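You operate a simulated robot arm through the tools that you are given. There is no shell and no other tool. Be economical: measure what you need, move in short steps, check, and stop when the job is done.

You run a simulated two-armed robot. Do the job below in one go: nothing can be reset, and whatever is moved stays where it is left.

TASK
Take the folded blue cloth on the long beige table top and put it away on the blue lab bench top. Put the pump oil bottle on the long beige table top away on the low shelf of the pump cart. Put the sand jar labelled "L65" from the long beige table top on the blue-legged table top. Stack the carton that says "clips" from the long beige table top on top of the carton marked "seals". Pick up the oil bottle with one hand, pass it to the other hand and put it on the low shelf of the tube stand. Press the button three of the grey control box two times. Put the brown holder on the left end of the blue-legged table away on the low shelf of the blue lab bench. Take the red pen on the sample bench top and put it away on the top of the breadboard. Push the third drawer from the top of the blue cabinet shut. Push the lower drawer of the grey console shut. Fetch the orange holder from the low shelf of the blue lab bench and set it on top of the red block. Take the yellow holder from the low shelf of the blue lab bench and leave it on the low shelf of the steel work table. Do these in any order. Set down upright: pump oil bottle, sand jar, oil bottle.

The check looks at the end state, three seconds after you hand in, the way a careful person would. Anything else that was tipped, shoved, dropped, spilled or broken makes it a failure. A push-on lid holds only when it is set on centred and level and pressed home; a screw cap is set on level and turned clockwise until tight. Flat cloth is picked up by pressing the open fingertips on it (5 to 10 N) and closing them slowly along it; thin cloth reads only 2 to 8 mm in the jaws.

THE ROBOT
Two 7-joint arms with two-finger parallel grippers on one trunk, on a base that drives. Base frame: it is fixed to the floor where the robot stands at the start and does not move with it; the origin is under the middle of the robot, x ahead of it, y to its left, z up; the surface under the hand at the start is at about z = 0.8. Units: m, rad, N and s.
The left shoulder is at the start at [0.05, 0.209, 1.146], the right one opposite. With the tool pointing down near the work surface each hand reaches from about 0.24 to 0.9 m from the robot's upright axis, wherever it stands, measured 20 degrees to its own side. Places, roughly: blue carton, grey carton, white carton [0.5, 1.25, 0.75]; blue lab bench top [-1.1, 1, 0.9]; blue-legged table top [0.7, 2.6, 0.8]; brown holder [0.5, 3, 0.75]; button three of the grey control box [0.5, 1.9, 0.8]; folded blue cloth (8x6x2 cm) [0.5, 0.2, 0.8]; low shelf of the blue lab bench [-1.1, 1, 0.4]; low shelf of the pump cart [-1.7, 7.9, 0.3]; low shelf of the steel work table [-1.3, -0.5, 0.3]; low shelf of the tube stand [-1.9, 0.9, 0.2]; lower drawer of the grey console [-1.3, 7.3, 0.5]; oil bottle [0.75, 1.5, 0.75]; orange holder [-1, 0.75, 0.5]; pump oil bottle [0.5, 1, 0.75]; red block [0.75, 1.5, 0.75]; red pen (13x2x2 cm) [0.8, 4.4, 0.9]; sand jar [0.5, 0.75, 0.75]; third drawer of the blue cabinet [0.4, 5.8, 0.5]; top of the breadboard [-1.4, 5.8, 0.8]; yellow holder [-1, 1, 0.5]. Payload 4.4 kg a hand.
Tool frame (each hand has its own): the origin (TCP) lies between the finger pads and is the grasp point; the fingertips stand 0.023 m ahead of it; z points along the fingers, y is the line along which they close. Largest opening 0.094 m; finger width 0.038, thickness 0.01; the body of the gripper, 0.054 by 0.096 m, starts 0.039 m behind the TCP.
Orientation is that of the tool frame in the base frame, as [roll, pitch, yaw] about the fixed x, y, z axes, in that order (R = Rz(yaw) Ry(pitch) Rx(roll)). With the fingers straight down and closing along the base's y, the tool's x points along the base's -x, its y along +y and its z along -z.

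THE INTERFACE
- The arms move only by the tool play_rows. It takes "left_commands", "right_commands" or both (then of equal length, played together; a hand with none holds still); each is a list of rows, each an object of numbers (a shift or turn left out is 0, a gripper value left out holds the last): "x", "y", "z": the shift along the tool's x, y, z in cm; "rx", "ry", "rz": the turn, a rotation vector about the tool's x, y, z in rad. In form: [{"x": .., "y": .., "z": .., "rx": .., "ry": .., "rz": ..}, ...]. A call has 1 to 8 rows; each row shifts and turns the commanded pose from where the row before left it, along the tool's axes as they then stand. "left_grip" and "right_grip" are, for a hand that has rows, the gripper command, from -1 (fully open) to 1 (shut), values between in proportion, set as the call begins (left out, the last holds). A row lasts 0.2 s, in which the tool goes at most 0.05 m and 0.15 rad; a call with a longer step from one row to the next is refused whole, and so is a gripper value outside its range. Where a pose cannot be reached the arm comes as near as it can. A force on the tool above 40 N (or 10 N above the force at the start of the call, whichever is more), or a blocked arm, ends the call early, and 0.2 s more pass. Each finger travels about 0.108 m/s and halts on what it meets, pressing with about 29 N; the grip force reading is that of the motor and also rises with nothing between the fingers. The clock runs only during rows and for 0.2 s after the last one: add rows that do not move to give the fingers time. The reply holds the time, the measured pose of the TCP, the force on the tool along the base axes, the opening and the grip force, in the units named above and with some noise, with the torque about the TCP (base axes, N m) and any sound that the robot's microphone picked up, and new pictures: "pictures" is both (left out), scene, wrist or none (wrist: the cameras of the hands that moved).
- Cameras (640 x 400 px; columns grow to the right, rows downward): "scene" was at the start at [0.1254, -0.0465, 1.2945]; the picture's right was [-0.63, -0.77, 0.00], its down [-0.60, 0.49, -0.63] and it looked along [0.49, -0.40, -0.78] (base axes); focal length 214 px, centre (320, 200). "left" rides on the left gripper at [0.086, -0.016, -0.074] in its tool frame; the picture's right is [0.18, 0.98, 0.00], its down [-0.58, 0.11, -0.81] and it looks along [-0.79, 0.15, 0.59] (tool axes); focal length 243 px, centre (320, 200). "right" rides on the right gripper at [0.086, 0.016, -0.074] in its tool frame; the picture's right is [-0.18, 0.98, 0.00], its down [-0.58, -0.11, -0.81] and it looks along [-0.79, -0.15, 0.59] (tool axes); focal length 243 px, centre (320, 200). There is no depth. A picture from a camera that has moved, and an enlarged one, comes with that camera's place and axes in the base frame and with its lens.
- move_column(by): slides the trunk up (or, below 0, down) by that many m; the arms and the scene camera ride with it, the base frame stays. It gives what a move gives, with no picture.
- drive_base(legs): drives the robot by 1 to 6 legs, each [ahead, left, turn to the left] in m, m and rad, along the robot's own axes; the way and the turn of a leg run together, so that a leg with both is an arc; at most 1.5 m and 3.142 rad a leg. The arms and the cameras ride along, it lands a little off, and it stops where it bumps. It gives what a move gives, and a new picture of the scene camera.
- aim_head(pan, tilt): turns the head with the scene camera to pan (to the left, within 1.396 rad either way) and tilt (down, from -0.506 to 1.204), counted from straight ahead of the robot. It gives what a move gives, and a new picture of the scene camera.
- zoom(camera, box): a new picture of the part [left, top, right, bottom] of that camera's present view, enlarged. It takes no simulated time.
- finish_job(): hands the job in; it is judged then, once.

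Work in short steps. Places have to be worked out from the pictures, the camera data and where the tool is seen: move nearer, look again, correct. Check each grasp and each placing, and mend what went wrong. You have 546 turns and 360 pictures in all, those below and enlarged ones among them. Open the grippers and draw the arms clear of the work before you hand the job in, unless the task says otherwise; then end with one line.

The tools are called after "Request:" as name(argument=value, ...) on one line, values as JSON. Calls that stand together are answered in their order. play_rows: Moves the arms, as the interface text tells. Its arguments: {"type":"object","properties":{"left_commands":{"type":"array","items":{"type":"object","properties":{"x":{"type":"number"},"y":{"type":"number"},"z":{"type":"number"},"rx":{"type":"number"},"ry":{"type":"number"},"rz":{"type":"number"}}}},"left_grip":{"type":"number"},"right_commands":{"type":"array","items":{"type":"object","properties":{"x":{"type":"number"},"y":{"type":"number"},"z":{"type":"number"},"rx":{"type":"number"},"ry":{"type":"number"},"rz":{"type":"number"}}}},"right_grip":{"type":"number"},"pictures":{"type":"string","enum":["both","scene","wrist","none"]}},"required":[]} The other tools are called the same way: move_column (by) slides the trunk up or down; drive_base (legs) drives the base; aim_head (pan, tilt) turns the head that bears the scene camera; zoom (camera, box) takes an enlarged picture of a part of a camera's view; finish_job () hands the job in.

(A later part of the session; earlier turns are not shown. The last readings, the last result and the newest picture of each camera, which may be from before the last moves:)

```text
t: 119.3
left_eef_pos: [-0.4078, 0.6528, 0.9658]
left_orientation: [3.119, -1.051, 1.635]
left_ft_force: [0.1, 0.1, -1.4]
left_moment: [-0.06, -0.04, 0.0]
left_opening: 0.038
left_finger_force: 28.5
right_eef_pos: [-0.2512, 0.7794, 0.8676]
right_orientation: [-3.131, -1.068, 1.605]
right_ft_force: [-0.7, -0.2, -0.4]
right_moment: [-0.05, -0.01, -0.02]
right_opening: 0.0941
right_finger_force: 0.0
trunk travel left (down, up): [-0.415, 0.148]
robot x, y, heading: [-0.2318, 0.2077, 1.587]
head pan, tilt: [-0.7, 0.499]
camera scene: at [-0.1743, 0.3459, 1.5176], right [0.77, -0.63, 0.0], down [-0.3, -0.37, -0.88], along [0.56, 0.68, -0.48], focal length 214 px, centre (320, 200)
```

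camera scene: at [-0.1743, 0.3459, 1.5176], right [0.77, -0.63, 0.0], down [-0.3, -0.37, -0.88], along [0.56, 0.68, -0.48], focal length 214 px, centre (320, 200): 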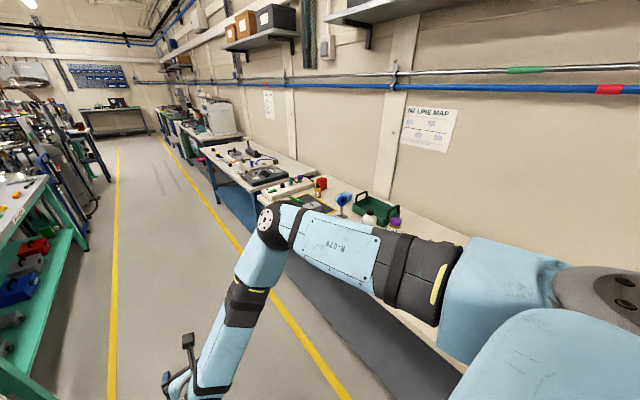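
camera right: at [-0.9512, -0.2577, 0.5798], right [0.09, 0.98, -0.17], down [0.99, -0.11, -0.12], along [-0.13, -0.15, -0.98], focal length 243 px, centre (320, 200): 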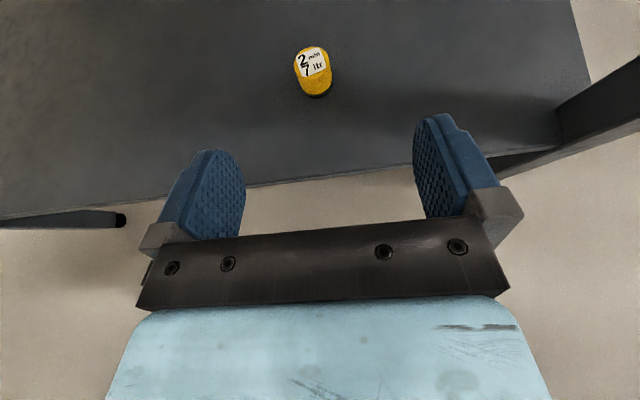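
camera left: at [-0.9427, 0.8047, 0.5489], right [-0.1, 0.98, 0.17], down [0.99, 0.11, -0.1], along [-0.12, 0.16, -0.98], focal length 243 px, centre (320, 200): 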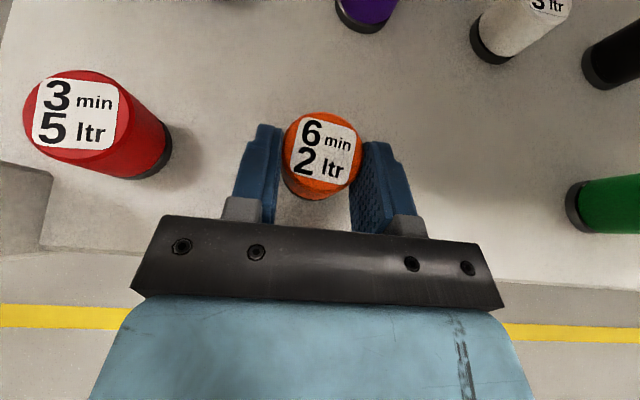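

Drive up the aisle to y≈1.3 and turn right to face the table.

Request:
drive_base(legs=[[1.1, 0.05, 0], [0, 0, -1.571]])

Request:
aim_head(pan=0.0, tilt=0.7)

```text
t: 128.6
left_eef_pos: [0.1452, 1.4666, 0.9649]
left_orientation: [3.118, -1.05, 0.092]
left_ft_force: [0.2, 0.7, -0.2]
left_moment: [0.02, -0.01, 0.01]
left_opening: 0.0378
left_finger_force: 29.1
right_eef_pos: [0.2771, 1.314, 0.8666]
right_orientation: [-3.133, -1.067, 0.06]
right_ft_force: [-0.7, 0.3, -0.5]
right_moment: [-0.02, -0.01, -0.01]
right_opening: 0.0942
right_finger_force: 0.0
trunk travel left (down, up): [-0.415, 0.148]
robot x, y, heading: [-0.2996, 1.2832, 0.038]
head pan, tilt: [-0.7, 0.499]
camera scene: at [-0.158, 1.2255, 1.5176], right [-0.61, -0.79, 0.0], down [-0.38, 0.29, -0.88], along [0.69, -0.54, -0.48], focal length 214 px, centre (320, 200)
```

scene: 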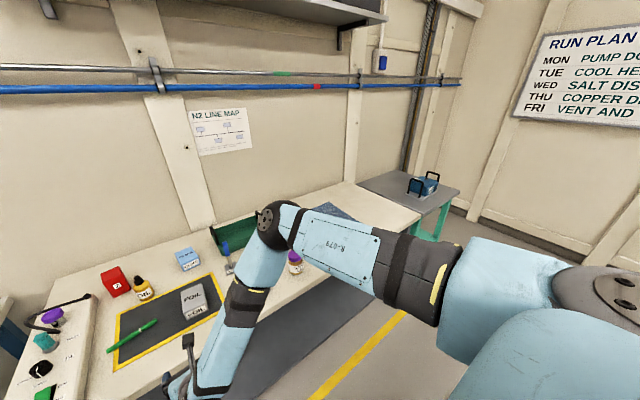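

```text
t: 129.7
left_eef_pos: [0.1457, 1.4667, 0.9659]
left_orientation: [3.12, -1.051, 0.092]
left_ft_force: [-0.1, -0.7, -1.3]
left_moment: [0.0, 0.07, -0.01]
left_opening: 0.0373
left_finger_force: 29.3
right_eef_pos: [0.2754, 1.3134, 0.8681]
right_orientation: [-3.131, -1.064, 0.06]
right_ft_force: [-0.1, -0.2, 0.1]
right_moment: [-0.01, 0.02, 0.04]
right_opening: 0.0938
right_finger_force: 0.1
trunk travel left (down, up): [-0.415, 0.148]
robot x, y, heading: [-0.2947, 1.2738, 0.044]
head pan, tilt: [0.0, 0.7]
camera scene: at [-0.145, 1.2846, 1.4999], right [0.04, -1.0, 0.0], down [-0.64, -0.02, -0.77], along [0.76, 0.03, -0.64], focal length 214 px, centre (320, 200)
```

scene: 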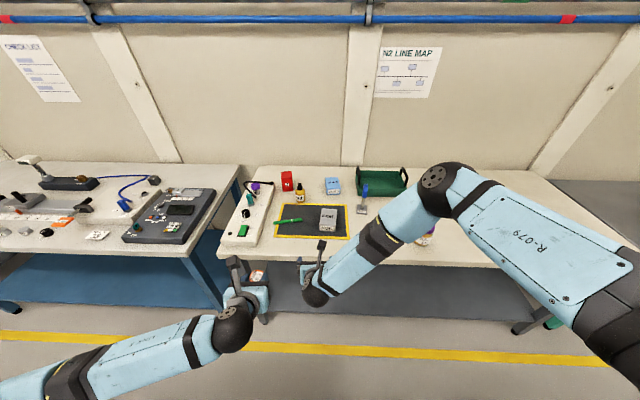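

Request:
zoom(camera="scene", box=[225, 155, 445, 292])

```text
2.91 times, centred on (335, 224) of scene
camera zoom: at [-0.145, 1.2846, 1.4999], right [0.04, -1.0, 0.0], down [-0.64, -0.02, -0.77], along [0.76, 0.03, -0.64], focal length 624 px, centre (276, 132)
```

zoom: 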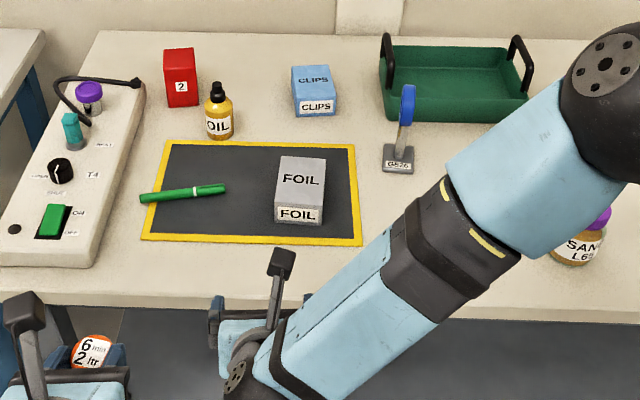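

I see the red block "2" near (0.77, 1.50), the oil bottle beside it at about (0.67, 1.42), and the CLIPS and FOIL cartons. I'll raise the right hand clear and drive closer.

Request:
play_rows(right_commands=[{"x": 3.0, "z": -2.2, "y": 2}, {"x": 3.0, "z": -2.2, "y": 2}, {"x": 3.0, "z": -2.2, "y": 2}, {"x": 3.0, "z": -2.2, "y": 2}, {"x": 3.0, "z": -2.2, "y": 2}], left_commands=[{"x": 1.8, "z": -1}, {"x": 1.8, "z": -1}, {"x": 1.8, "z": -1}, {}, {}], pictures="none")

Request:
drive_base(legs=[[0.25, 0.12, 0]])

```text
t: 130.9
left_eef_pos: [0.1445, 1.4651, 1.0274]
left_orientation: [3.124, -1.051, 0.089]
left_ft_force: [-0.6, -0.2, -1.0]
left_moment: [0.0, -0.02, 0.03]
left_opening: 0.0378
left_finger_force: 28.2
right_eef_pos: [0.2585, 1.2097, 1.0566]
right_orientation: [-3.129, -1.068, 0.058]
right_ft_force: [-0.4, -0.2, -0.9]
right_moment: [0.0, -0.02, 0.01]
right_opening: 0.0939
right_finger_force: 0.1
trunk travel left (down, up): [-0.415, 0.148]
robot x, y, heading: [-0.2941, 1.2755, 0.04]
head pan, tilt: [0.0, 0.7]
```

```text
t: 132.8
left_eef_pos: [0.3896, 1.5971, 1.0259]
left_orientation: [3.121, -1.051, 0.097]
left_ft_force: [-0.4, -0.5, -1.0]
left_moment: [-0.01, 0.04, 0.01]
left_opening: 0.0375
left_finger_force: 29.4
right_eef_pos: [0.505, 1.3408, 1.0539]
right_orientation: [-3.132, -1.065, 0.066]
right_ft_force: [-0.5, 1.3, -0.2]
right_moment: [-0.03, 0.0, 0.01]
right_opening: 0.0939
right_finger_force: 0.2
trunk travel left (down, up): [-0.415, 0.148]
robot x, y, heading: [-0.055, 1.4081, 0.05]
head pan, tilt: [0.0, 0.7]
camera scene: at [0.0993, 1.4139, 1.4999], right [0.04, -1.0, 0.0], down [-0.64, -0.03, -0.76], along [0.76, 0.03, -0.64], focal length 214 px, centre (320, 200)
```

scene: 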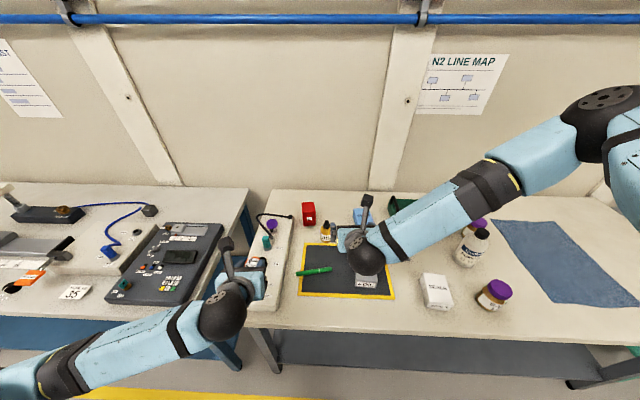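

Request:
zoom(camera="scene", box=[250, 185, 410, 285])

Request:
zoom(camera="scene", box=[400, 200, 530, 320])

```text
4.00 times, centred on (330, 235) of scene
camera zoom: at [0.0993, 1.4139, 1.4999], right [0.04, -1.0, 0.0], down [-0.64, -0.03, -0.76], along [0.76, 0.03, -0.64], focal length 858 px, centre (280, 60)
```

zoom: 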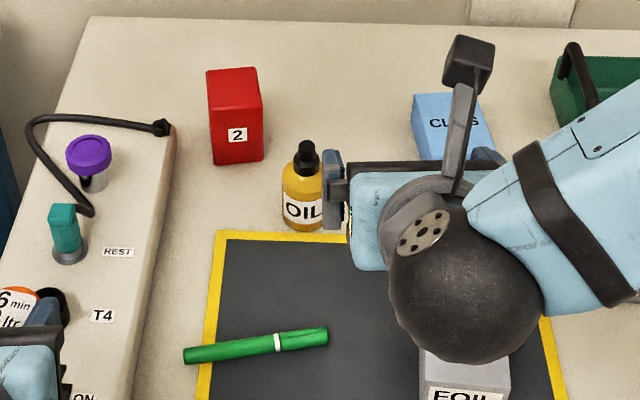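

```text
3.33 times, centred on (465, 260) of scene
camera zoom: at [0.0993, 1.4139, 1.4999], right [0.04, -1.0, 0.0], down [-0.64, -0.03, -0.76], along [0.76, 0.03, -0.64], focal length 715 px, centre (-163, 0)
```

zoom: 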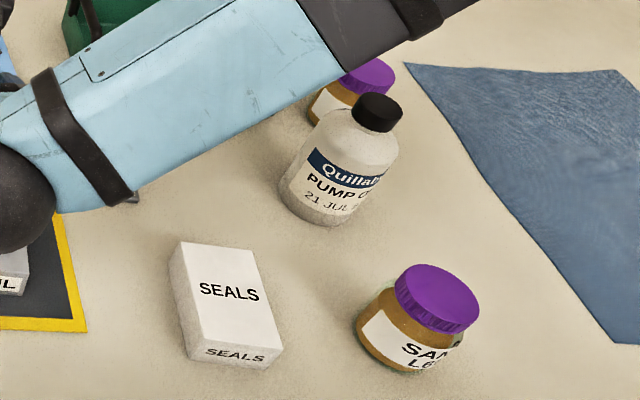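

Red block top is about (0.776, 1.487, z 0.896). The white SEALS carton, PUMP OIL and SAND L6x jars are to the right. I'll move the left hand above the block while the right moves aside.

Request:
play_rows(left_commands=[{"x": 1.8, "y": 1.78, "z": 3.8}, {"x": 1.8, "y": 1.78, "z": 3.8}, {"x": 1.8, "y": 1.78, "z": 3.8}, {"x": 1.8, "y": 1.78, "z": 3.8}, {"x": 1.8, "y": 1.78, "z": 3.8}, {"x": 1.8, "y": 1.78, "z": 3.8}, {"x": 1.8, "y": 1.78, "z": 3.8}, {}], right_commands=[{"y": 2.5}, {"y": 2.5}, {"y": 2.5}, {"y": 2.5}, {"y": 2.5}, {"y": 2.5}, {}, {}], pictures="both")

```text
t: 134.6
left_eef_pos: [0.6939, 1.4963, 1.0054]
left_orientation: [3.119, -1.05, 0.099]
left_ft_force: [-0.7, 0.2, -0.6]
left_moment: [-0.02, 0.01, -0.03]
left_opening: 0.0379
left_finger_force: 29.6
right_eef_pos: [0.5208, 1.2533, 1.1028]
right_orientation: [3.14, -1.057, 0.065]
right_ft_force: [0.1, 0.4, -0.1]
right_moment: [-0.01, -0.01, -0.01]
right_opening: 0.0942
right_finger_force: 0.1
right hand out of reach, approached as far as the arm can: row 3, 4, 5, 6
trunk travel left (down, up): [-0.415, 0.148]
robot x, y, heading: [-0.0505, 1.4064, 0.043]
head pan, tilt: [0.0, 0.7]
camera scene: at [0.0982, 1.4146, 1.5001], right [0.04, -1.0, 0.0], down [-0.64, -0.03, -0.77], along [0.76, 0.03, -0.64], focal length 214 px, centre (320, 200)
camera right: at [0.5006, 1.2348, 1.216], right [-0.03, -0.99, -0.16], down [-0.99, 0.04, -0.11], along [0.12, 0.16, -0.98], focal length 243 px, centre (320, 200)
camera left: at [0.6726, 1.5105, 1.1164], right [0.17, -0.97, 0.17], down [-0.98, -0.19, -0.1], along [0.13, -0.15, -0.98], focal length 243 px, centre (320, 200)
```

scene: 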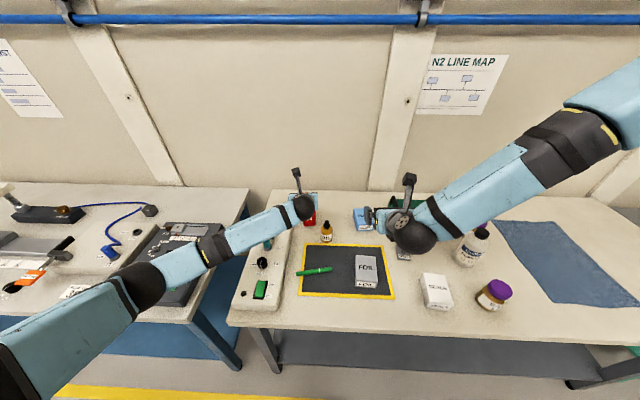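
right: 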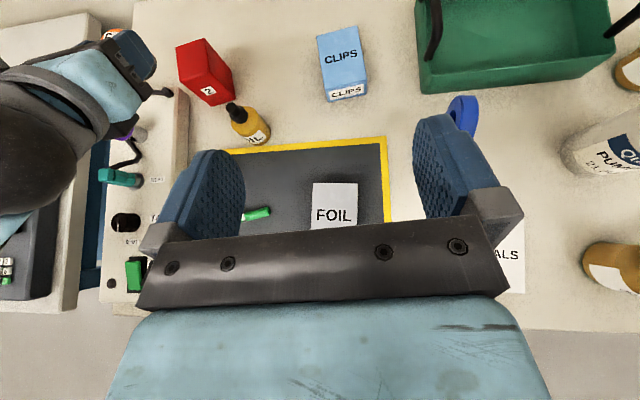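
left: 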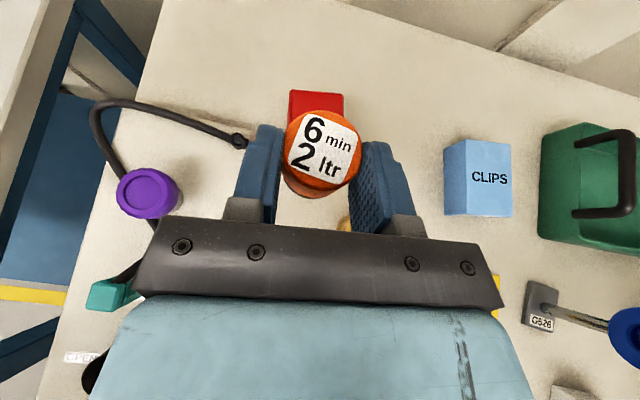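

The left camera shows the block top's far edge; block centre ≈ (0.779, 1.494). I'll shift the holder over it while still above.

Request:
play_rows(left_commands=[{"x": 1.9, "y": 0.7, "z": 3.3}, {"x": 1.9, "y": 0.7, "z": 3.3}, {"x": -2.6, "z": 1.5}, {}], pictures="both")

```text
t: 135.6
left_eef_pos: [0.7695, 1.487, 0.9768]
left_orientation: [3.12, -1.051, 0.096]
left_ft_force: [0.2, -0.5, -0.6]
left_moment: [-0.03, 0.05, -0.03]
left_opening: 0.0377
left_finger_force: 28.7
right_eef_pos: [0.5222, 1.2527, 1.1034]
right_orientation: [3.14, -1.058, 0.064]
right_ft_force: [0.0, -0.2, 0.8]
right_moment: [-0.03, -0.01, 0.0]
right_opening: 0.0941
right_finger_force: 0.0
trunk travel left (down, up): [-0.415, 0.148]
robot x, y, heading: [-0.0501, 1.4075, 0.041]
head pan, tilt: [0.0, 0.7]
camera scene: at [0.099, 1.4136, 1.5], right [0.04, -1.0, 0.0], down [-0.64, -0.03, -0.77], along [0.76, 0.03, -0.64], focal length 214 px, centre (320, 200)
camera left: at [0.7474, 1.5009, 1.0871], right [0.17, -0.97, 0.17], down [-0.98, -0.19, -0.1], along [0.13, -0.15, -0.98], focal length 243 px, centre (320, 200)
```

scene: 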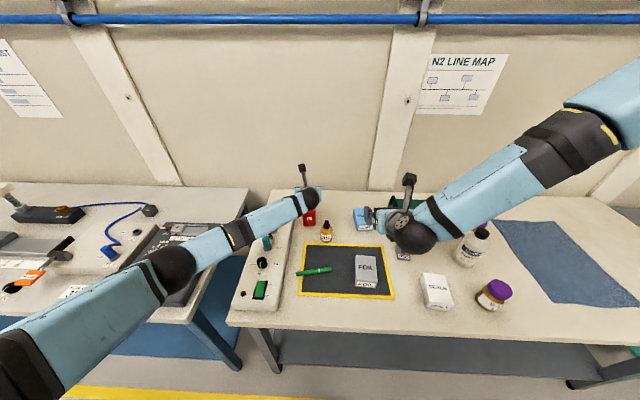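
left: 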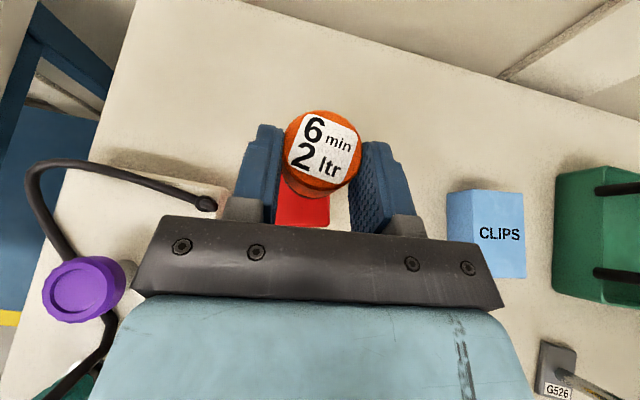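

Holder is over the block, about 5 mm too far left. I'll correct and lower gently to contact.

Request:
play_rows(left_commands=[{"x": -1.74, "y": 0.5, "z": 0.98}, {"x": -1.3, "z": 0.74}, {"x": -0.7, "z": 0.4}, {"x": -0.44, "z": 0.25}, {"x": -0.44, "z": 0.25}, {"x": -0.44, "z": 0.25}, {"x": -0.44, "z": 0.25}], pictures="wrist")

```text
t: 137.2
left_eef_pos: [0.7681, 1.4809, 0.9183]
left_orientation: [3.12, -1.056, 0.098]
left_ft_force: [3.2, 1.7, 24.7]
left_moment: [0.25, -0.54, 0.0]
left_opening: 0.0382
left_finger_force: 29.4
right_eef_pos: [0.5193, 1.2507, 1.1046]
right_orientation: [3.141, -1.06, 0.063]
right_ft_force: [-0.1, 0.8, -0.1]
right_moment: [0.0, 0.0, -0.02]
right_opening: 0.0942
right_finger_force: 0.1
trunk travel left (down, up): [-0.415, 0.148]
robot x, y, heading: [-0.0533, 1.4065, 0.042]
head pan, tilt: [0.0, 0.7]
camera left: at [0.7451, 1.4955, 1.0297], right [0.17, -0.97, 0.17], down [-0.98, -0.19, -0.11], along [0.14, -0.15, -0.98], focal length 243 px, centre (320, 200)
```

left: 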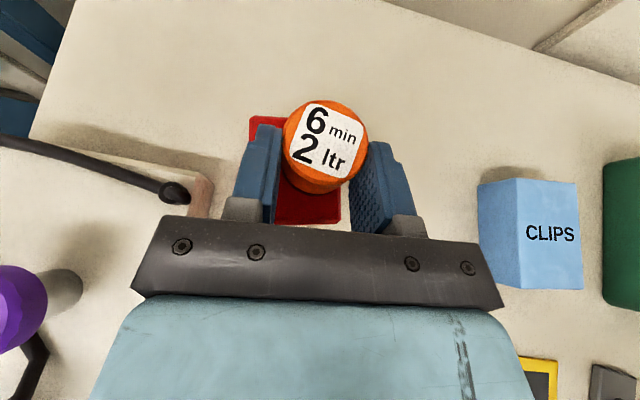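

Contact on the block with the holder within 6 mm of centre. Ease slightly and open.

Request:
play_rows(left_commands=[{"x": 0.3, "z": -0.17}, {}], pictures="none")

Request:
play_rows(left_commands=[{}, {}, {}], left_grip=-0.3, pictures="wrist")

```text
t: 137.8
left_eef_pos: [0.7657, 1.4815, 0.9179]
left_orientation: [3.121, -1.052, 0.097]
left_ft_force: [6.0, 0.2, 17.7]
left_moment: [0.15, -0.51, -0.09]
left_opening: 0.038
left_finger_force: 28.9
right_eef_pos: [0.5213, 1.2524, 1.1032]
right_orientation: [-3.141, -1.059, 0.065]
right_ft_force: [-0.6, 0.1, 0.0]
right_moment: [-0.01, 0.02, -0.01]
right_opening: 0.0939
right_finger_force: 0.0
trunk travel left (down, up): [-0.415, 0.148]
robot x, y, heading: [-0.0537, 1.4056, 0.041]
head pan, tilt: [0.0, 0.7]
```

```text
t: 138.6
left_eef_pos: [0.7678, 1.4807, 0.9173]
left_orientation: [3.121, -1.052, 0.096]
left_ft_force: [-3.4, -3.8, 10.9]
left_moment: [0.23, -0.02, 0.05]
left_opening: 0.0601
left_finger_force: 0.1
right_eef_pos: [0.5215, 1.251, 1.1028]
right_orientation: [3.142, -1.059, 0.065]
right_ft_force: [0.4, 0.7, 0.9]
right_moment: [0.03, 0.0, 0.0]
right_opening: 0.0942
right_finger_force: 0.0
trunk travel left (down, up): [-0.415, 0.148]
robot x, y, heading: [-0.0544, 1.4045, 0.041]
head pan, tilt: [0.0, 0.7]
camera left: at [0.745, 1.4956, 1.029], right [0.17, -0.97, 0.17], down [-0.98, -0.19, -0.1], along [0.13, -0.15, -0.98], focal length 243 px, centre (320, 200)
```

left: 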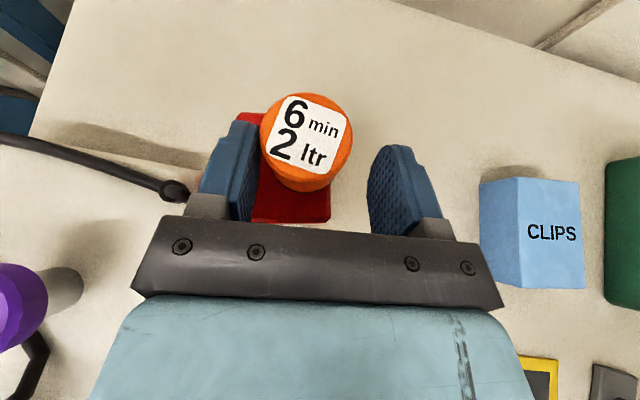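

The fingertips appear to rest on the block and dragged it a few millimetres. I'll lift slightly before opening further.

Request:
play_rows(left_commands=[{"x": 0.5, "z": -0.3}, {"x": 0.3, "z": -0.17}, {}], pictures="wrist")

```text
t: 139.4
left_eef_pos: [0.7684, 1.4816, 0.9256]
left_orientation: [3.121, -1.05, 0.095]
left_ft_force: [0.0, -0.3, 0.1]
left_moment: [0.0, 0.04, -0.03]
left_opening: 0.0612
left_finger_force: 0.1
right_eef_pos: [0.5223, 1.2514, 1.1033]
right_orientation: [3.141, -1.058, 0.064]
right_ft_force: [-0.6, 0.6, -0.3]
right_moment: [0.0, 0.02, -0.03]
right_opening: 0.094
right_finger_force: 0.0
trunk travel left (down, up): [-0.415, 0.148]
robot x, y, heading: [-0.0519, 1.4072, 0.047]
head pan, tilt: [0.0, 0.7]
camera left: at [0.7472, 1.4962, 1.037], right [0.17, -0.97, 0.17], down [-0.98, -0.19, -0.1], along [0.13, -0.15, -0.98], focal length 243 px, centre (320, 200)
```

left: 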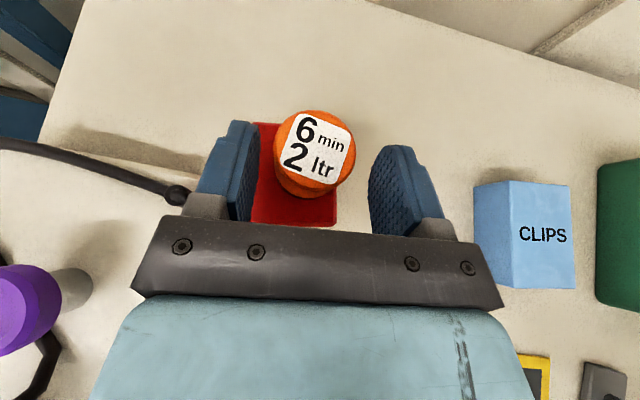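

Clear on both sides. Open fully and back off.

Request:
play_rows(left_commands=[{}, {"z": -3}, {"z": -4}, {"z": -4.5}, {"z": -4.5}, {"z": -4.5}, {"z": -4}, {}], left_grip=-1, pictures="both")

```text
t: 141.2
left_eef_pos: [0.5554, 1.4677, 1.045]
left_orientation: [3.119, -1.048, 0.096]
left_ft_force: [0.9, -0.2, 0.8]
left_moment: [0.0, 0.01, 0.0]
left_opening: 0.0941
left_finger_force: 0.0
right_eef_pos: [0.5235, 1.2513, 1.1028]
right_orientation: [3.141, -1.058, 0.065]
right_ft_force: [1.1, 0.5, 0.0]
right_moment: [0.01, -0.01, -0.03]
right_opening: 0.094
right_finger_force: 0.1
trunk travel left (down, up): [-0.415, 0.148]
robot x, y, heading: [-0.0534, 1.4057, 0.044]
head pan, tilt: [0.0, 0.7]
camera scene: at [0.0996, 1.4138, 1.4998], right [0.04, -1.0, 0.0], down [-0.64, -0.03, -0.76], along [0.76, 0.03, -0.64], focal length 214 px, centre (320, 200)
camera left: at [0.5331, 1.4828, 1.1567], right [0.17, -0.97, 0.17], down [-0.98, -0.19, -0.1], along [0.13, -0.15, -0.98], focal length 243 px, centre (320, 200)
```

scene: 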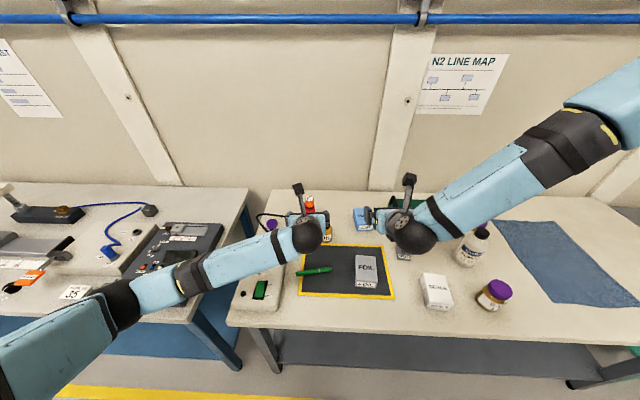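
left: 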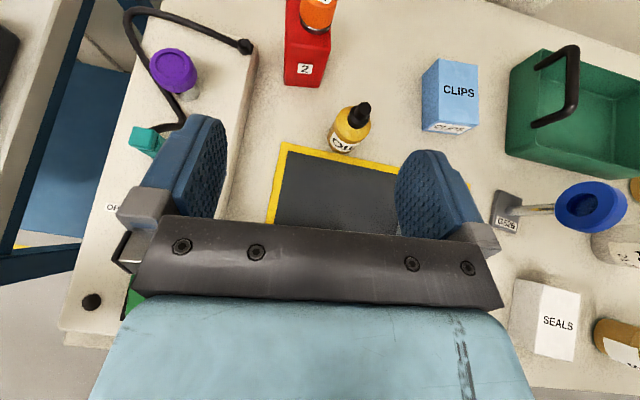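

Orange is on the block. Next: clips onto seals with the right hand. I'll turn its fingers straight down and move the left hand aside.

Request:
play_rows(right_commands=[{"ry": -0.133}, {"ry": -0.133}, {"ry": -0.133}, {"ry": -0.133}, {"ry": -0.133}, {"ry": -0.133}, {"ry": -0.133}, {"ry": -0.133}], left_commands=[{"y": -2, "z": -2}, {"y": -2, "z": -2}, {"y": -2, "z": -2}, {"y": -2, "z": -2}, {"y": -2, "z": -2}, {"y": -2}, {}, {}], pictures="wrist")

```text
t: 143.0
left_eef_pos: [0.4606, 1.5787, 1.0965]
left_orientation: [3.12, -1.049, 0.097]
left_ft_force: [-0.5, -0.1, 0.2]
left_moment: [0.0, -0.01, -0.03]
left_opening: 0.0939
left_finger_force: 0.1
right_eef_pos: [0.524, 1.2508, 1.102]
right_orientation: [-3.137, 0.0, 0.074]
right_ft_force: [-0.5, 0.2, -0.6]
right_moment: [0.0, 0.0, 0.0]
right_opening: 0.0941
right_finger_force: 0.1
trunk travel left (down, up): [-0.415, 0.148]
robot x, y, heading: [-0.052, 1.4028, 0.044]
head pan, tilt: [0.0, 0.7]
camera right: at [0.6112, 1.2409, 1.1766], right [-0.11, -0.99, 0.0], down [-0.59, 0.06, 0.81], along [-0.8, 0.09, -0.59], focal length 243 px, centre (320, 200)
camera left: at [0.4383, 1.5934, 1.2082], right [0.17, -0.97, 0.17], down [-0.98, -0.19, -0.1], along [0.13, -0.15, -0.98], focal length 243 px, centre (320, 200)
```

right: 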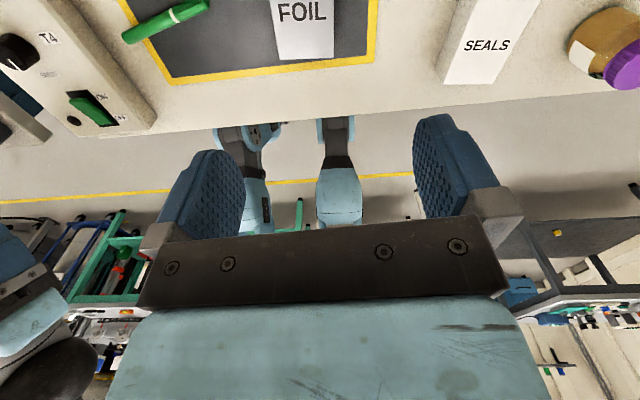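
left: 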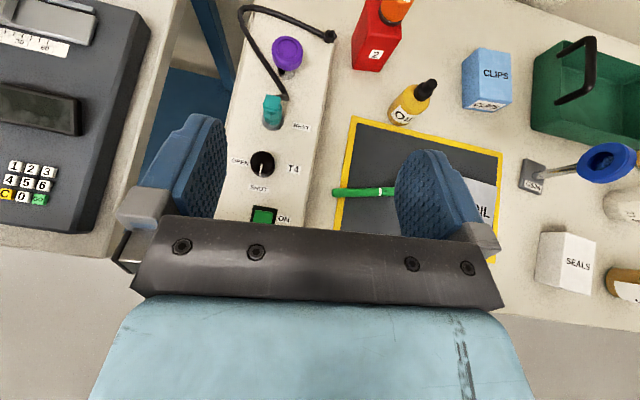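

I'll enlarge the unobstructed scene view over the clips, seals and bottles for better geometry.

Request:
zoom(camera="scene", box=[300, 190, 420, 265])

Request:
zoom(camera="scene", box=[400, 240, 520, 315])

```text
5.33 times, centred on (360, 228) of scene
camera zoom: at [0.0996, 1.4141, 1.4999], right [0.04, -1.0, 0.0], down [-0.64, -0.03, -0.76], along [0.76, 0.03, -0.64], focal length 1144 px, centre (107, 53)
```

zoom: 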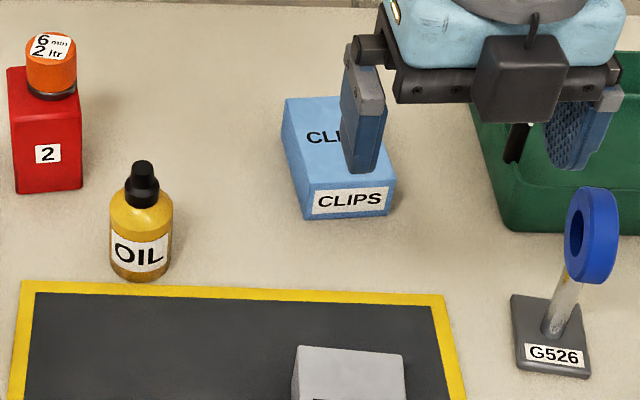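

```text
5.33 times, centred on (460, 278) of scene
camera zoom: at [0.0996, 1.4141, 1.4999], right [0.04, -1.0, 0.0], down [-0.64, -0.03, -0.76], along [0.76, 0.03, -0.64], focal length 1144 px, centre (-427, -213)
```

zoom: 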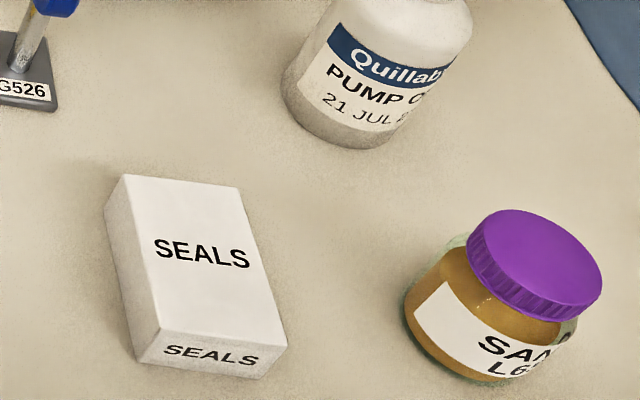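

Clips: centre (0.785, 1.249), 7×10×3.5 cm. Seals: centre (0.46, 1.045), top z≈0.84. Sand jar near (0.42, 0.89). I'll bring the right hand over clips.

Request:
play_rows(right_commands=[{"x": 4.33, "y": 0.35}, {"x": 4.33, "y": 0.35}, {"x": 4.33, "y": 0.35}, {"x": 4.33, "y": 0.35}, {"x": 4.33, "y": 0.35}, {"x": 4.33, "y": 0.35}, {"z": 4}, {"z": 4}], pictures="both")

```text
t: 144.8
left_eef_pos: [0.4606, 1.5787, 1.0961]
left_orientation: [3.12, -1.047, 0.097]
left_ft_force: [0.2, 0.7, -0.7]
left_moment: [0.01, -0.02, -0.01]
left_opening: 0.094
left_finger_force: 0.0
right_eef_pos: [0.7823, 1.2541, 1.0178]
right_orientation: [-3.138, -0.002, 0.073]
right_ft_force: [0.3, 0.2, -1.0]
right_moment: [0.0, 0.01, 0.03]
right_opening: 0.0943
right_finger_force: 0.1
trunk travel left (down, up): [-0.415, 0.148]
robot x, y, heading: [-0.0531, 1.4016, 0.044]
head pan, tilt: [0.0, 0.7]
camera scene: at [0.1002, 1.4147, 1.4998], right [0.04, -1.0, 0.0], down [-0.64, -0.03, -0.76], along [0.76, 0.03, -0.64], focal length 214 px, centre (320, 200)
camera right: at [0.8698, 1.2437, 1.0929], right [-0.11, -0.99, 0.0], down [-0.59, 0.06, 0.81], along [-0.8, 0.09, -0.59], focal length 243 px, centre (320, 200)
```

scene: 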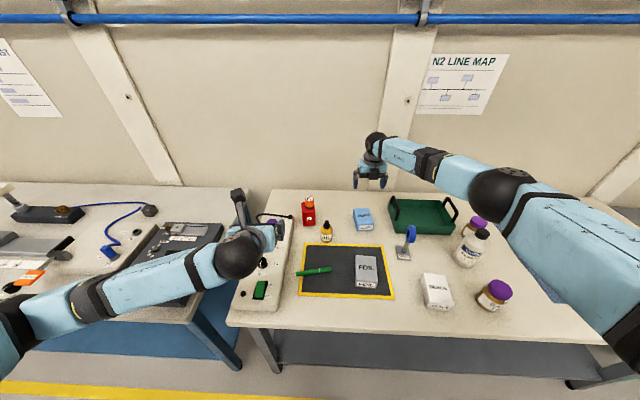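
right: 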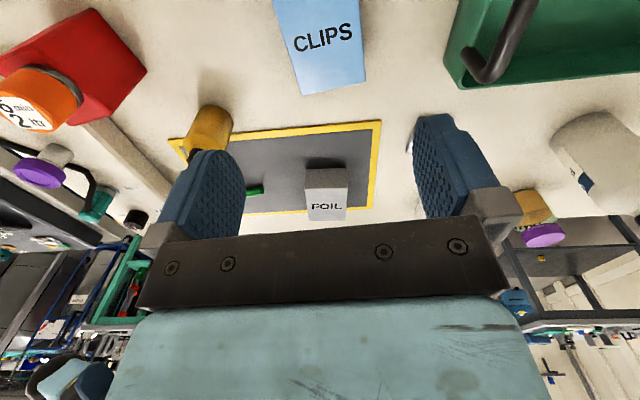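

Aligned with clips (small 4 mm correction). Descend to TCP z≈0.835 and grip.

Request:
play_rows(right_commands=[{"y": 0.4, "z": 4, "rz": -0.03}, {"z": 4}, {"z": 4}, {"z": 3}, {"z": 2}, {"z": 1.3}, {}], pictures="wrist")

```text
t: 146.4
left_eef_pos: [0.4605, 1.5778, 1.0971]
left_orientation: [3.121, -1.05, 0.097]
left_ft_force: [0.7, 0.5, 0.3]
left_moment: [0.02, -0.04, 0.0]
left_opening: 0.094
left_finger_force: 0.1
right_eef_pos: [0.7547, 1.2427, 0.8487]
right_orientation: [-3.137, -0.002, 0.102]
right_ft_force: [-0.4, -0.6, -0.6]
right_moment: [-0.04, -0.04, 0.01]
right_opening: 0.0938
right_finger_force: 0.1
right hand out of reach, approached as far as the arm can: row 3, 4, 5, 6
trunk travel left (down, up): [-0.415, 0.148]
robot x, y, heading: [-0.0537, 1.4028, 0.043]
head pan, tilt: [0.0, 0.7]
camera right: at [0.8424, 1.2349, 0.9235], right [-0.08, -1.0, 0.0], down [-0.59, 0.05, 0.81], along [-0.8, 0.07, -0.59], focal length 243 px, centre (320, 200)
```

right: 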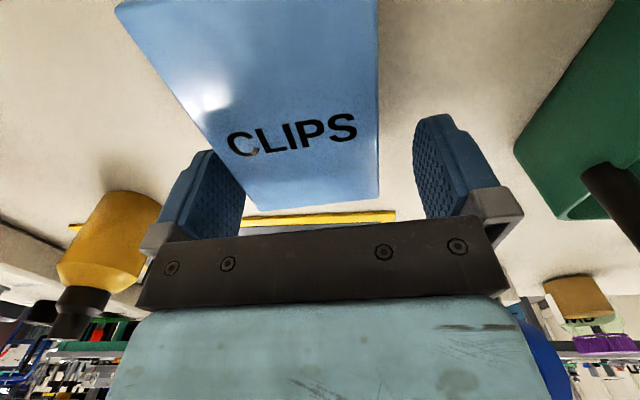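

The arm is at its reach limit with the trunk this high. I'll raise both hands and lower the trunk 0.15 m to gain reach.

Request:
play_rows(right_commands=[{"z": -3}, {"z": -4}, {"z": -4}, {"z": -4}, {"z": -4}, {}], left_commands=[{"x": 2.2, "z": -3}, {"x": 2.2, "z": -3}, {"x": 2.2, "z": -3}, {"x": 2.2, "z": -3}, {"x": 2.2, "z": -2}, {}], pictures="none")

Request:
move_column(by=-0.15)

Request:
play_rows(right_commands=[{"x": 1, "y": 0.2}, {"x": 1, "y": 0.2}, {"x": 1, "y": 0.1}, {}], pictures="wrist")

```text
t: 147.8
left_eef_pos: [0.3944, 1.5724, 1.2601]
left_orientation: [3.12, -1.049, 0.097]
left_ft_force: [0.6, -0.4, 0.4]
left_moment: [0.02, 0.01, 0.01]
left_opening: 0.094
left_finger_force: 0.1
right_eef_pos: [0.7562, 1.2379, 1.0399]
right_orientation: [-3.138, -0.001, 0.105]
right_ft_force: [-0.4, -0.4, 0.2]
right_moment: [0.05, 0.0, 0.01]
right_opening: 0.0938
right_finger_force: 0.1
trunk travel left (down, up): [-0.415, 0.148]
robot x, y, heading: [-0.0504, 1.4053, 0.045]
head pan, tilt: [0.0, 0.7]
```

```text
t: 149.6
left_eef_pos: [0.3947, 1.5728, 1.1097]
left_orientation: [3.121, -1.049, 0.096]
left_ft_force: [-0.3, -0.3, 0.3]
left_moment: [0.02, 0.04, 0.02]
left_opening: 0.0939
left_finger_force: 0.0
right_eef_pos: [0.7572, 1.2383, 0.89]
right_orientation: [-3.138, 0.0, 0.101]
right_ft_force: [-0.6, -0.1, -0.4]
right_moment: [0.02, 0.0, -0.02]
right_opening: 0.0939
right_finger_force: 0.1
trunk travel left (down, up): [-0.265, 0.298]
robot x, y, heading: [-0.0512, 1.4043, 0.043]
head pan, tilt: [0.0, 0.7]
```

```text
t: 150.6
left_eef_pos: [0.3931, 1.573, 1.1114]
left_orientation: [3.122, -1.05, 0.094]
left_ft_force: [-0.7, -0.8, 0.9]
left_moment: [-0.01, 0.0, -0.03]
left_opening: 0.094
left_finger_force: 0.0
right_eef_pos: [0.7875, 1.2369, 0.8898]
right_orientation: [-3.137, -0.001, 0.101]
right_ft_force: [0.0, -0.7, 0.5]
right_moment: [0.0, -0.01, -0.03]
right_opening: 0.0941
right_finger_force: 0.1
trunk travel left (down, up): [-0.265, 0.298]
robot x, y, heading: [-0.0495, 1.4055, 0.044]
head pan, tilt: [0.0, 0.7]
camera right: at [0.8748, 1.2289, 0.964], right [-0.08, -1.0, -0.01], down [-0.59, 0.04, 0.81], along [-0.8, 0.07, -0.59], focal length 243 px, centre (320, 200)
```

right: 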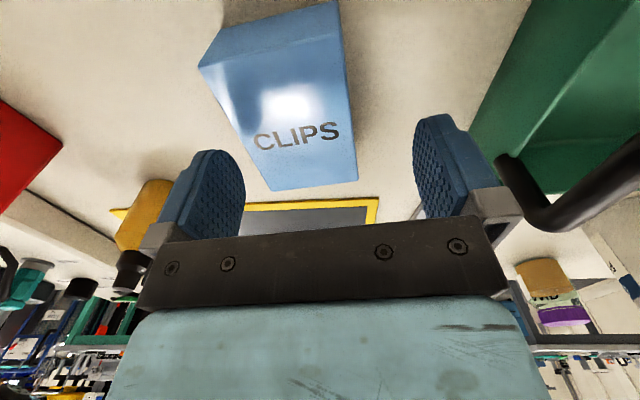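

Now reachable. Correct by (-1.4, +1.75) cm to the clips centre and descend.

Request:
play_rows(right_commands=[{"x": -1.2, "y": -1.9}, {"z": 2}, {"z": 2}, {"z": 1.7}, {}], pictures="wrist")

```text
t: 151.8
left_eef_pos: [0.3931, 1.5745, 1.1102]
left_orientation: [3.12, -1.051, 0.095]
left_ft_force: [-1.0, -0.6, -0.7]
left_moment: [0.02, 0.01, -0.03]
left_opening: 0.0939
left_finger_force: 0.0
right_eef_pos: [0.774, 1.2534, 0.8334]
right_orientation: [-3.139, -0.003, 0.104]
right_ft_force: [0.0, -0.6, -0.3]
right_moment: [0.0, 0.01, -0.01]
right_opening: 0.094
right_finger_force: 0.0
trunk travel left (down, up): [-0.265, 0.298]
robot x, y, heading: [-0.0487, 1.4005, 0.044]
head pan, tilt: [0.0, 0.7]
camera right: at [0.8608, 1.2466, 0.9081], right [-0.08, -1.0, 0.0], down [-0.59, 0.05, 0.81], along [-0.8, 0.07, -0.59], focal length 243 px, centre (320, 200)
```

right: 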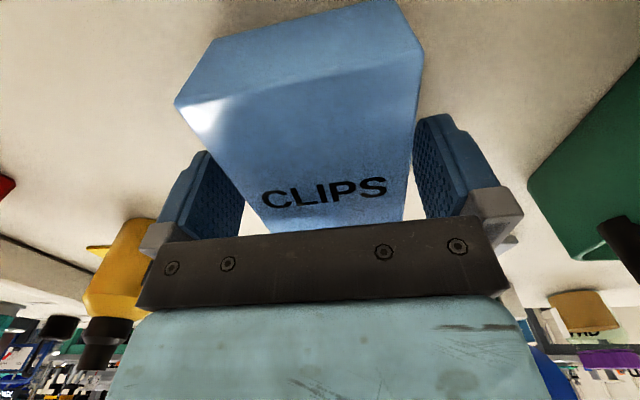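

Well straddled. Close and lift.

Request:
play_rows(right_commands=[{}, {}, {}, {}], right_grip=1, pictures="none")

Request:
play_rows(right_commands=[{"z": -2}, {"z": -3}, {"z": -4}, {"z": -4}, {"z": -4}, {}], pictures="wrist")

```text
t: 152.8
left_eef_pos: [0.394, 1.5737, 1.1109]
left_orientation: [3.121, -1.049, 0.096]
left_ft_force: [-0.4, -0.5, -1.3]
left_moment: [0.04, 0.03, 0.0]
left_opening: 0.0941
left_finger_force: 0.1
right_eef_pos: [0.7731, 1.2545, 0.8335]
right_orientation: [-3.138, -0.001, 0.104]
right_ft_force: [0.4, 0.5, 0.9]
right_moment: [0.05, -0.07, 0.0]
right_opening: 0.0694
right_finger_force: 28.9
trunk travel left (down, up): [-0.265, 0.298]
robot x, y, heading: [-0.0552, 1.4046, 0.041]
head pan, tilt: [0.0, 0.7]
```

```text
t: 154.2
left_eef_pos: [0.3939, 1.5732, 1.1098]
left_orientation: [3.121, -1.049, 0.096]
left_ft_force: [0.0, 0.3, -0.2]
left_moment: [0.0, 0.01, 0.01]
left_opening: 0.094
left_finger_force: 0.0
right_eef_pos: [0.7721, 1.2521, 1.0011]
right_orientation: [-3.137, -0.001, 0.103]
right_ft_force: [0.5, 0.5, -1.5]
right_moment: [0.01, -0.01, 0.0]
right_opening: 0.0693
right_finger_force: 28.5
trunk travel left (down, up): [-0.265, 0.298]
robot x, y, heading: [-0.0548, 1.4044, 0.045]
head pan, tilt: [0.0, 0.7]
camera right: at [0.8611, 1.2456, 1.0769], right [-0.08, -1.0, 0.0], down [-0.59, 0.05, 0.81], along [-0.8, 0.07, -0.59], focal length 243 px, centre (320, 200)
```

right: 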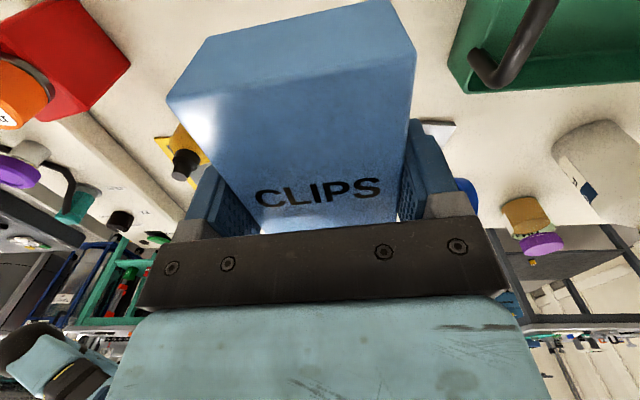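

Held at 69 mm. Carry it over the seals carton.

Request:
play_rows(right_commands=[{"x": -4.15, "y": 2.17}, {"x": -4.15, "y": 2.17}, {"x": -4.15, "y": 2.17}, {"x": -4.15, "y": 2.17}, {"x": -4.15, "y": 2.17}, {"x": -4.15, "y": 2.17}, {"x": -4.15, "y": 2.17}, {"x": -4.15, "y": 2.17}], pictures="none")

Request:
play_rows(right_commands=[{"rz": 0.105}, {"rz": 0.105}, {}], pictures="both")

```text
t: 156.0
left_eef_pos: [0.393, 1.5725, 1.1116]
left_orientation: [3.122, -1.052, 0.093]
left_ft_force: [-0.1, 0.0, -0.3]
left_moment: [0.02, -0.01, -0.01]
left_opening: 0.0941
left_finger_force: 0.1
right_eef_pos: [0.4558, 1.0458, 1.0032]
right_orientation: [-3.137, -0.005, 0.102]
right_ft_force: [-0.2, 0.3, -0.6]
right_moment: [0.02, -0.05, -0.01]
right_opening: 0.0695
right_finger_force: 29.2
trunk travel left (down, up): [-0.265, 0.298]
robot x, y, heading: [-0.0519, 1.4055, 0.043]
head pan, tilt: [0.0, 0.7]
```

```text
t: 156.8
left_eef_pos: [0.3924, 1.5716, 1.1111]
left_orientation: [3.119, -1.051, 0.096]
left_ft_force: [-0.1, 0.0, 0.8]
left_moment: [0.0, -0.01, 0.01]
left_opening: 0.0942
left_finger_force: 0.0
right_eef_pos: [0.4595, 1.047, 1.0032]
right_orientation: [-3.136, -0.002, -0.108]
right_ft_force: [-0.8, 0.5, -0.4]
right_moment: [0.03, 0.01, -0.02]
right_opening: 0.0696
right_finger_force: 28.5
trunk travel left (down, up): [-0.265, 0.298]
robot x, y, heading: [-0.0506, 1.406, 0.04]
head pan, tilt: [0.0, 0.7]
camera scene: at [0.099, 1.4137, 1.3499], right [0.04, -1.0, 0.0], down [-0.64, -0.03, -0.77], along [0.76, 0.03, -0.64], focal length 214 px, centre (320, 200)
camera right: at [0.5429, 1.0214, 1.0776], right [-0.29, -0.96, 0.0], down [-0.57, 0.17, 0.81], along [-0.77, 0.24, -0.59], focal length 243 px, centre (320, 200)
```

scene: 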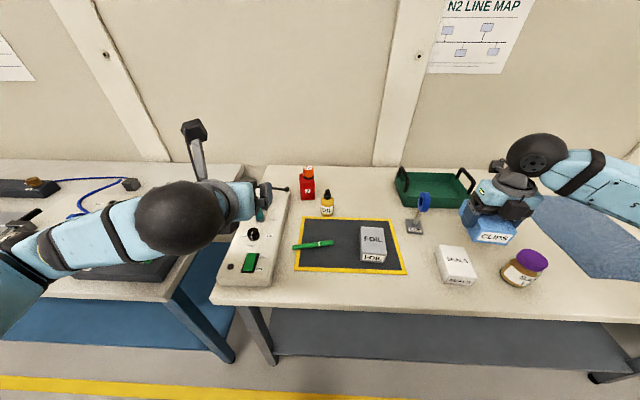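
right: 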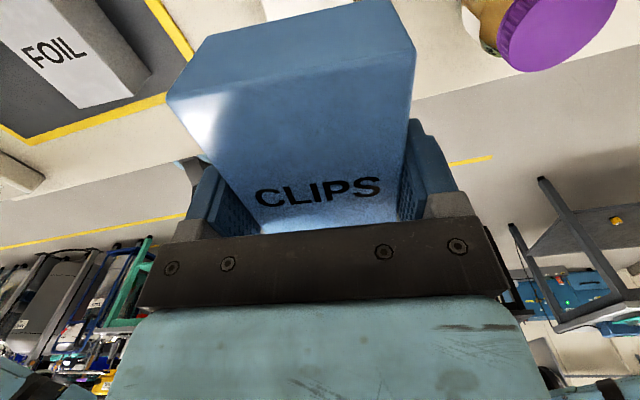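

Request:
zoom(camera="scene", box=[410, 190, 570, 290])

```text
4.00 times, centred on (490, 240) of scene
camera zoom: at [0.099, 1.4137, 1.3499], right [0.04, -1.0, 0.0], down [-0.64, -0.03, -0.77], along [0.76, 0.03, -0.64], focal length 858 px, centre (-360, 40)
```

zoom: 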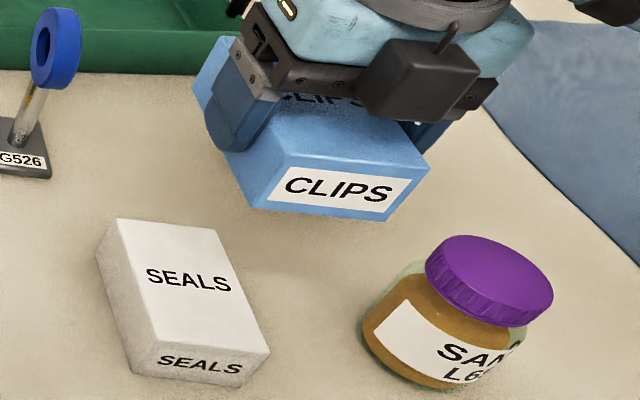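

The seals top centre re-measures at (0.459, 1.047), matching the hand. I'll lower onto it.

Request:
play_rows(right_commands=[{"z": 4, "rz": -0.02}, {"z": 4}, {"z": 2.5}, {"z": 0.8}, {"z": 0.5}, {"z": 0.4}, {"z": 0.4}, {"z": 0.4}], pictures="scene")

```text
t: 158.6
left_eef_pos: [0.3917, 1.5746, 1.1115]
left_orientation: [3.118, -1.053, 0.099]
left_ft_force: [-0.6, 0.4, 0.0]
left_moment: [-0.05, -0.01, -0.02]
left_opening: 0.0943
left_finger_force: 0.1
right_eef_pos: [0.4611, 1.0475, 0.8752]
right_orientation: [-3.139, -0.007, -0.091]
right_ft_force: [-0.2, -1.3, 25.7]
right_moment: [-0.37, -0.17, -0.22]
right_opening: 0.0697
right_finger_force: 28.7
trunk travel left (down, up): [-0.265, 0.298]
robot x, y, heading: [-0.0519, 1.4081, 0.041]
head pan, tilt: [0.0, 0.7]
camera scene: at [0.0966, 1.4153, 1.3508], right [0.04, -1.0, 0.0], down [-0.64, -0.03, -0.77], along [0.77, 0.03, -0.64], focal length 214 px, centre (320, 200)
```

scene: 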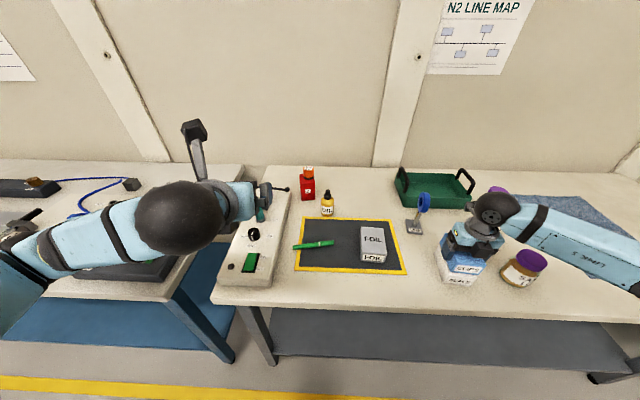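

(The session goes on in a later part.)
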